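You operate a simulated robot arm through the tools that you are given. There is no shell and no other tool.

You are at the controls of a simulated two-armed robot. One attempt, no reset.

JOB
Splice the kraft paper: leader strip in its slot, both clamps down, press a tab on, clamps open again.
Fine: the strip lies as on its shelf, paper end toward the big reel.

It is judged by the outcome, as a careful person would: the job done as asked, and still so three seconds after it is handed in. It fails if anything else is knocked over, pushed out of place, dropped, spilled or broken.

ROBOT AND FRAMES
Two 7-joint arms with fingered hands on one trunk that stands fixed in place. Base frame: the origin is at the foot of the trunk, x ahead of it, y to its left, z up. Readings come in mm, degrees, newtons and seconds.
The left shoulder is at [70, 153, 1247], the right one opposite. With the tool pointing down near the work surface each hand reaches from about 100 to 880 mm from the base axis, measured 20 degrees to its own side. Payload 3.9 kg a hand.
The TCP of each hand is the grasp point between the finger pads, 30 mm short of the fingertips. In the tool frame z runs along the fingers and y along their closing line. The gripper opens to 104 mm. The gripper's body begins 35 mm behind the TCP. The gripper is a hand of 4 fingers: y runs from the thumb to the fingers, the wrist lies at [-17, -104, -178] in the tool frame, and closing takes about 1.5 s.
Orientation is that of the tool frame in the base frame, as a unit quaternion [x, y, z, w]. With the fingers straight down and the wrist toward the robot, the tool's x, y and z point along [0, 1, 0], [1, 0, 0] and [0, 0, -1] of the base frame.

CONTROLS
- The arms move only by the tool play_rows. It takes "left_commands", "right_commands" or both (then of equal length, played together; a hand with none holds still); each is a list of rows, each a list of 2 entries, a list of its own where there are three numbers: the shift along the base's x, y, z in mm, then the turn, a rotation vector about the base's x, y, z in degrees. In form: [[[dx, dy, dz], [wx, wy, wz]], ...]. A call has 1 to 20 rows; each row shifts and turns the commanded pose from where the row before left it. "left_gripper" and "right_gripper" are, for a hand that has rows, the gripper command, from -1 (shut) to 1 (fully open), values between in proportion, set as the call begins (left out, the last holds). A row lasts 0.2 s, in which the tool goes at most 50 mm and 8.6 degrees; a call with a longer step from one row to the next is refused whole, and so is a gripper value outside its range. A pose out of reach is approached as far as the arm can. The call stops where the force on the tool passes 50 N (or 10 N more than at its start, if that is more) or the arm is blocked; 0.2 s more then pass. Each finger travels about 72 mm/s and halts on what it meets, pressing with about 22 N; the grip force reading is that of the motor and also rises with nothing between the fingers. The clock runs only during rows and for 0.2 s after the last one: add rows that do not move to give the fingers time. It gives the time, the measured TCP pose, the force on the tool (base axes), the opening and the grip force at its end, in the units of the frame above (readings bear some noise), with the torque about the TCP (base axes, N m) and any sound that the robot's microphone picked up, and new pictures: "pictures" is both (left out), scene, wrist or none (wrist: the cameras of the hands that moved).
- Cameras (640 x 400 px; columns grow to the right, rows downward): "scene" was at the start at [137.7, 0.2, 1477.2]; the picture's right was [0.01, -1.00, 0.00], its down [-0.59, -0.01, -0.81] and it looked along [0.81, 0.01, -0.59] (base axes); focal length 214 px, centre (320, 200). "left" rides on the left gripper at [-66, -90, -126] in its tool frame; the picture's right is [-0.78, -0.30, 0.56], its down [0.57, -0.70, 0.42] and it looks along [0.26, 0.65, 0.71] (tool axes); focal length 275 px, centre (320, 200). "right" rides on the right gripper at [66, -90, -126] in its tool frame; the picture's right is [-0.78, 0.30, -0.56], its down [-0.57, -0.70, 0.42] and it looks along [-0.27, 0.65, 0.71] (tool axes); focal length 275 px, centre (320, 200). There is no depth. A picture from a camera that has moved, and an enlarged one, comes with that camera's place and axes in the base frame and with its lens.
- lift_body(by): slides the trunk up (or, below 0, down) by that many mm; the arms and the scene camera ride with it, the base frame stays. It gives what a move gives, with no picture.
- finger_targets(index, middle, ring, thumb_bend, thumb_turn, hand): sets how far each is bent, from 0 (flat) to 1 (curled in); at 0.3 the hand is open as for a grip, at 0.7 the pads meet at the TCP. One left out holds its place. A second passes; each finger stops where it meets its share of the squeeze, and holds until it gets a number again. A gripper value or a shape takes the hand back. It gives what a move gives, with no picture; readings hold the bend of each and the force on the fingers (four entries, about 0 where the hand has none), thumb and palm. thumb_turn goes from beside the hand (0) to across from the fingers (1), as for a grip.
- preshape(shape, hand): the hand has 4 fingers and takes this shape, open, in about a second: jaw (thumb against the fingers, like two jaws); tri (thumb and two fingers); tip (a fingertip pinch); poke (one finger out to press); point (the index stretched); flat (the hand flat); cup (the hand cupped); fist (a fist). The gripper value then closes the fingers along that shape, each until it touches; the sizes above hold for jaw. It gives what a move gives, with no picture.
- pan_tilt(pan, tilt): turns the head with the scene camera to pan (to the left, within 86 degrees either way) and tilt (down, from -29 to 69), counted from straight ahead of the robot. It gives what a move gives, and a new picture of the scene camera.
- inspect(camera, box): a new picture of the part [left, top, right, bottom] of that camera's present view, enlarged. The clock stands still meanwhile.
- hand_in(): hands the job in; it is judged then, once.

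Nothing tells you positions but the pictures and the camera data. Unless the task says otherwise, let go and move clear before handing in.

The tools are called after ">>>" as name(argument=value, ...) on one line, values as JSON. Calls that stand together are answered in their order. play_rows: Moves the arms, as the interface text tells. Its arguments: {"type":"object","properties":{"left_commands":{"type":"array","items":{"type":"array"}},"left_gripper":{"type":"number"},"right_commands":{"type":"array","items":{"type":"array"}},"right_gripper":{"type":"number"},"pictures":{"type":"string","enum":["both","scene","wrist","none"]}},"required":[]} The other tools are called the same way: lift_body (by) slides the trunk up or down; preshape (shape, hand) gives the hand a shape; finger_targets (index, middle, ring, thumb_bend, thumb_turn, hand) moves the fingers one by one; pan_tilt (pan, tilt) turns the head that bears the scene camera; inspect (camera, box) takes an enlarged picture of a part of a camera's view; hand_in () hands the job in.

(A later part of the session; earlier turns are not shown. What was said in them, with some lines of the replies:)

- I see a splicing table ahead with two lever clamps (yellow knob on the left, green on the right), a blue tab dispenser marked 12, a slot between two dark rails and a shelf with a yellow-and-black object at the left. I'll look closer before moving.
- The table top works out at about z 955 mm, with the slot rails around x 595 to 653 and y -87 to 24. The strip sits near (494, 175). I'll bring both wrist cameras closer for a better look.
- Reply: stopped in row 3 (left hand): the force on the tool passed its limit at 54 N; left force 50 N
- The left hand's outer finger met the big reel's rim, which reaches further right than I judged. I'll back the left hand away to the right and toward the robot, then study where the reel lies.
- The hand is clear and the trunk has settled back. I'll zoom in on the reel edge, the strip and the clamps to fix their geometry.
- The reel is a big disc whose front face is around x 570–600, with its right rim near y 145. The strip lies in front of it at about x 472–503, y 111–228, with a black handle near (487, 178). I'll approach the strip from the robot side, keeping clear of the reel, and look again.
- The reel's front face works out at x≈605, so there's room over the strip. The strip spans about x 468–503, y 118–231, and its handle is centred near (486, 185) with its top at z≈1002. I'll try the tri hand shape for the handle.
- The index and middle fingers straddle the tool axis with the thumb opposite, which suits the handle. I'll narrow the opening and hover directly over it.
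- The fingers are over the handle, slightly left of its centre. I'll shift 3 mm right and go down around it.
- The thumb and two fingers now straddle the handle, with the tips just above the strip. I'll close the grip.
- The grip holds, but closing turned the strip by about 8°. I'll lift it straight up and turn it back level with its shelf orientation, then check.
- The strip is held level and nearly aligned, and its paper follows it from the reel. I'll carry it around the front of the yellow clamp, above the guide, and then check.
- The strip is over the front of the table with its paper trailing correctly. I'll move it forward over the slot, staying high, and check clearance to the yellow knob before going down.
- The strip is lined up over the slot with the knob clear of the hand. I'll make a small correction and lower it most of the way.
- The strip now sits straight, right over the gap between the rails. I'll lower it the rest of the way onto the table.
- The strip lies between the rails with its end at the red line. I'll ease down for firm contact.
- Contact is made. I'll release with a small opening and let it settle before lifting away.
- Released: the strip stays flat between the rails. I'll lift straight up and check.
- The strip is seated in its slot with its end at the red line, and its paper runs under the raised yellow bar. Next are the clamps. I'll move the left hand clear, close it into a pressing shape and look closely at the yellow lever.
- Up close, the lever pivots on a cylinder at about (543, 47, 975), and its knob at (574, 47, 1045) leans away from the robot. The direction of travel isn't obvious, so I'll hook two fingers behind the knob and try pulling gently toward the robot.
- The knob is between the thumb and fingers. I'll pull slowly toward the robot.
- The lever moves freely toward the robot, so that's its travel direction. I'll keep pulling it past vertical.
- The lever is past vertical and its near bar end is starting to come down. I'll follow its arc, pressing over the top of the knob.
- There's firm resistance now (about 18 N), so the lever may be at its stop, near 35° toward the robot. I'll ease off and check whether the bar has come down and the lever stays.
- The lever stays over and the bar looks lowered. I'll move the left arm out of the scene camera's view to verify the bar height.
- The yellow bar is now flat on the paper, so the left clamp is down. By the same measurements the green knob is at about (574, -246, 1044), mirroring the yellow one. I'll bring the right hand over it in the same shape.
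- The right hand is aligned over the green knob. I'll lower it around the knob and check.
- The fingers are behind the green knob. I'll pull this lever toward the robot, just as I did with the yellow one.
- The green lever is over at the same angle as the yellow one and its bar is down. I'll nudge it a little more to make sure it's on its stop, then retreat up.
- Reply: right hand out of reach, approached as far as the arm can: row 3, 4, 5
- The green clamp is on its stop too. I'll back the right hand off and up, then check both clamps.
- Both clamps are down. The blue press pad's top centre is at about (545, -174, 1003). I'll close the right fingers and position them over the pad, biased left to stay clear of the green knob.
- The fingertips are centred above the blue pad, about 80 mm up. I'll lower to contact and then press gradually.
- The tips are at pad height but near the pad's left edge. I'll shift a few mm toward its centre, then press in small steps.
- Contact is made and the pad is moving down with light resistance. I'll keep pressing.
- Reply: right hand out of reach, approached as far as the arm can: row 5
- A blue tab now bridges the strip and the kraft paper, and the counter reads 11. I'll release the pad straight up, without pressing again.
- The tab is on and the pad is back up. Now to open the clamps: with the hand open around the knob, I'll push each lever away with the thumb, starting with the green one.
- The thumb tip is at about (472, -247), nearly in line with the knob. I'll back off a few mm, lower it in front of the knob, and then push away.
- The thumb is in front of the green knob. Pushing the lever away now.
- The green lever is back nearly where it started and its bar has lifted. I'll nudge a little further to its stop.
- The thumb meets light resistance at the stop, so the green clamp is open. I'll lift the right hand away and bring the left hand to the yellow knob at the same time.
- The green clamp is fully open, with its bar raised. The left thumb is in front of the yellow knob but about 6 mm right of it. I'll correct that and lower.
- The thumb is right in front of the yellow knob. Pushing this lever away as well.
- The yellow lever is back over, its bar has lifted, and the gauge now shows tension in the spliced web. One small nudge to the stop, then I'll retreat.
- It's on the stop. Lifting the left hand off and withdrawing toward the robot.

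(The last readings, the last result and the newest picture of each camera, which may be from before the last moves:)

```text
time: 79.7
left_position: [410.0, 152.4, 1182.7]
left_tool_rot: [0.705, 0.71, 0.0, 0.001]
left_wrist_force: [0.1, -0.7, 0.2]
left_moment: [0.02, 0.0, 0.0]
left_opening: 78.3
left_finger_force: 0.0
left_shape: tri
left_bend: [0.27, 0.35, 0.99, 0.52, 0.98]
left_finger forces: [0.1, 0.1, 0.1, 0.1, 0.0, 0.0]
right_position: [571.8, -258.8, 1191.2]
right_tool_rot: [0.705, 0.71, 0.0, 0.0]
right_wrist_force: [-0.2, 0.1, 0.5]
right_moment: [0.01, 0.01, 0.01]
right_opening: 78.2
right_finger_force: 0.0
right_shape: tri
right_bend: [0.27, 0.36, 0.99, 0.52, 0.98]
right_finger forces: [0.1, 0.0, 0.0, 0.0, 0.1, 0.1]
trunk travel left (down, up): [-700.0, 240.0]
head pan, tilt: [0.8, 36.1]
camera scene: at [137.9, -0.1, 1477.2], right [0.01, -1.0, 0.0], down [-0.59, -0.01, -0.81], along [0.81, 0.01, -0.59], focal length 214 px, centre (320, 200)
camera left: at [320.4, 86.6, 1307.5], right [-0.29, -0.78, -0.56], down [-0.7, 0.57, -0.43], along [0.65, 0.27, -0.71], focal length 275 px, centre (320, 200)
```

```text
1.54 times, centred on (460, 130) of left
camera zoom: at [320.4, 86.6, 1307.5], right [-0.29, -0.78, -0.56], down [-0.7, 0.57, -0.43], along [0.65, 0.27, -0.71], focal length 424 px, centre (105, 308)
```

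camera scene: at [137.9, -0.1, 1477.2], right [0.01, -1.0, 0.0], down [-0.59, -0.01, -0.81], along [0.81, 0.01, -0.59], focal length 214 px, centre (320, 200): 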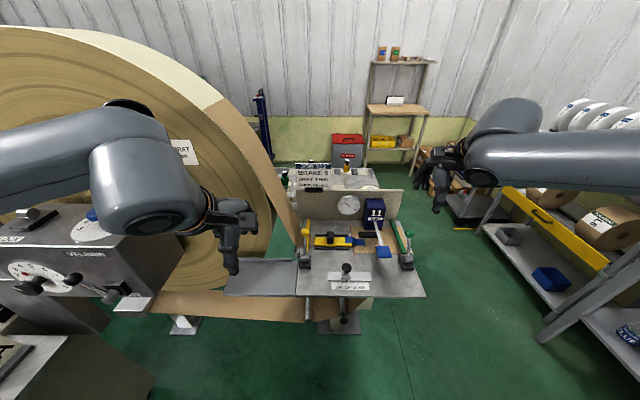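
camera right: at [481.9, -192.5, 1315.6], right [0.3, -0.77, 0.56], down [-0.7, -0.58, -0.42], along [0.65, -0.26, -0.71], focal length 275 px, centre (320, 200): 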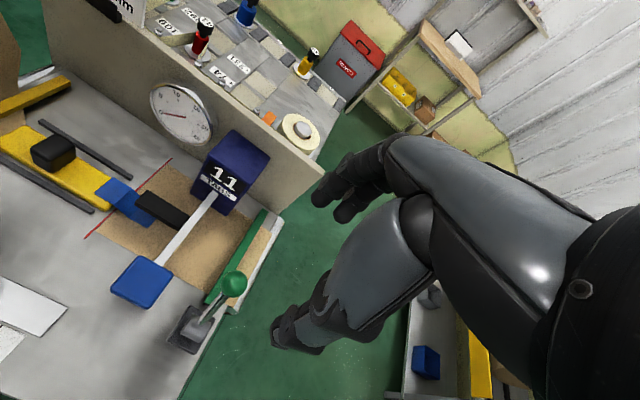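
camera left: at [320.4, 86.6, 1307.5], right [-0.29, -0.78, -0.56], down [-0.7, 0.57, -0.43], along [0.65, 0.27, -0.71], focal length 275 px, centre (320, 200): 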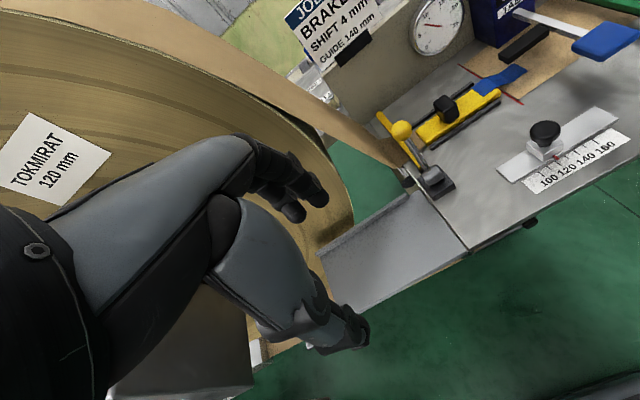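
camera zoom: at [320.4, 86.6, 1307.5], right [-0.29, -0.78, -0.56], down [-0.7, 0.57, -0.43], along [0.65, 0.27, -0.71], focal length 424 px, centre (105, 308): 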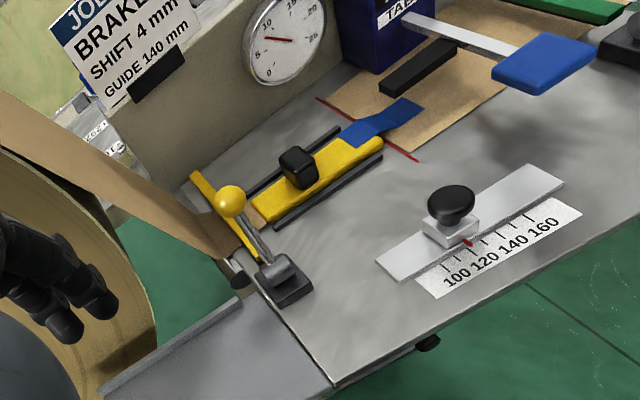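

The strip lies in its slot, the tab bridges the joint (the counter went from 12 to 11), and both clamps are open with their bars raised. Both hands are clear and nothing else looks disturbed, so I'm handing in.

>>> hand_in()

```text
The job is handed in.
```

The kraft paper is spliced and the job is handed in; I haven't seen a verdict. In the last pictures:

- **Strip:** the leader strip lay in its slot, turned as it was on its shelf. Its paper end was toward the big reel and its other end was at the red line.
- **Tab:** one blue tab bridges the strip and the kraft paper. The tab counter went from 12 to 11.
- **Clamps:** I pulled both down onto the paper before pressing the tab, then pushed both open again. Their bars are raised.

Once the clamps were open, the gauge on the back board rose from zero to between 5 and 10, so the joint seems to be carrying tension.

Early on, the left hand bumped the rim of the big reel with about 50 N and stopped. I saw no sign that the reel had moved. I left the guide at about 120 mm and the brake as they were. The job card lists 140 mm, brake 5 and shift 4 mm, but you didn't ask for those settings.
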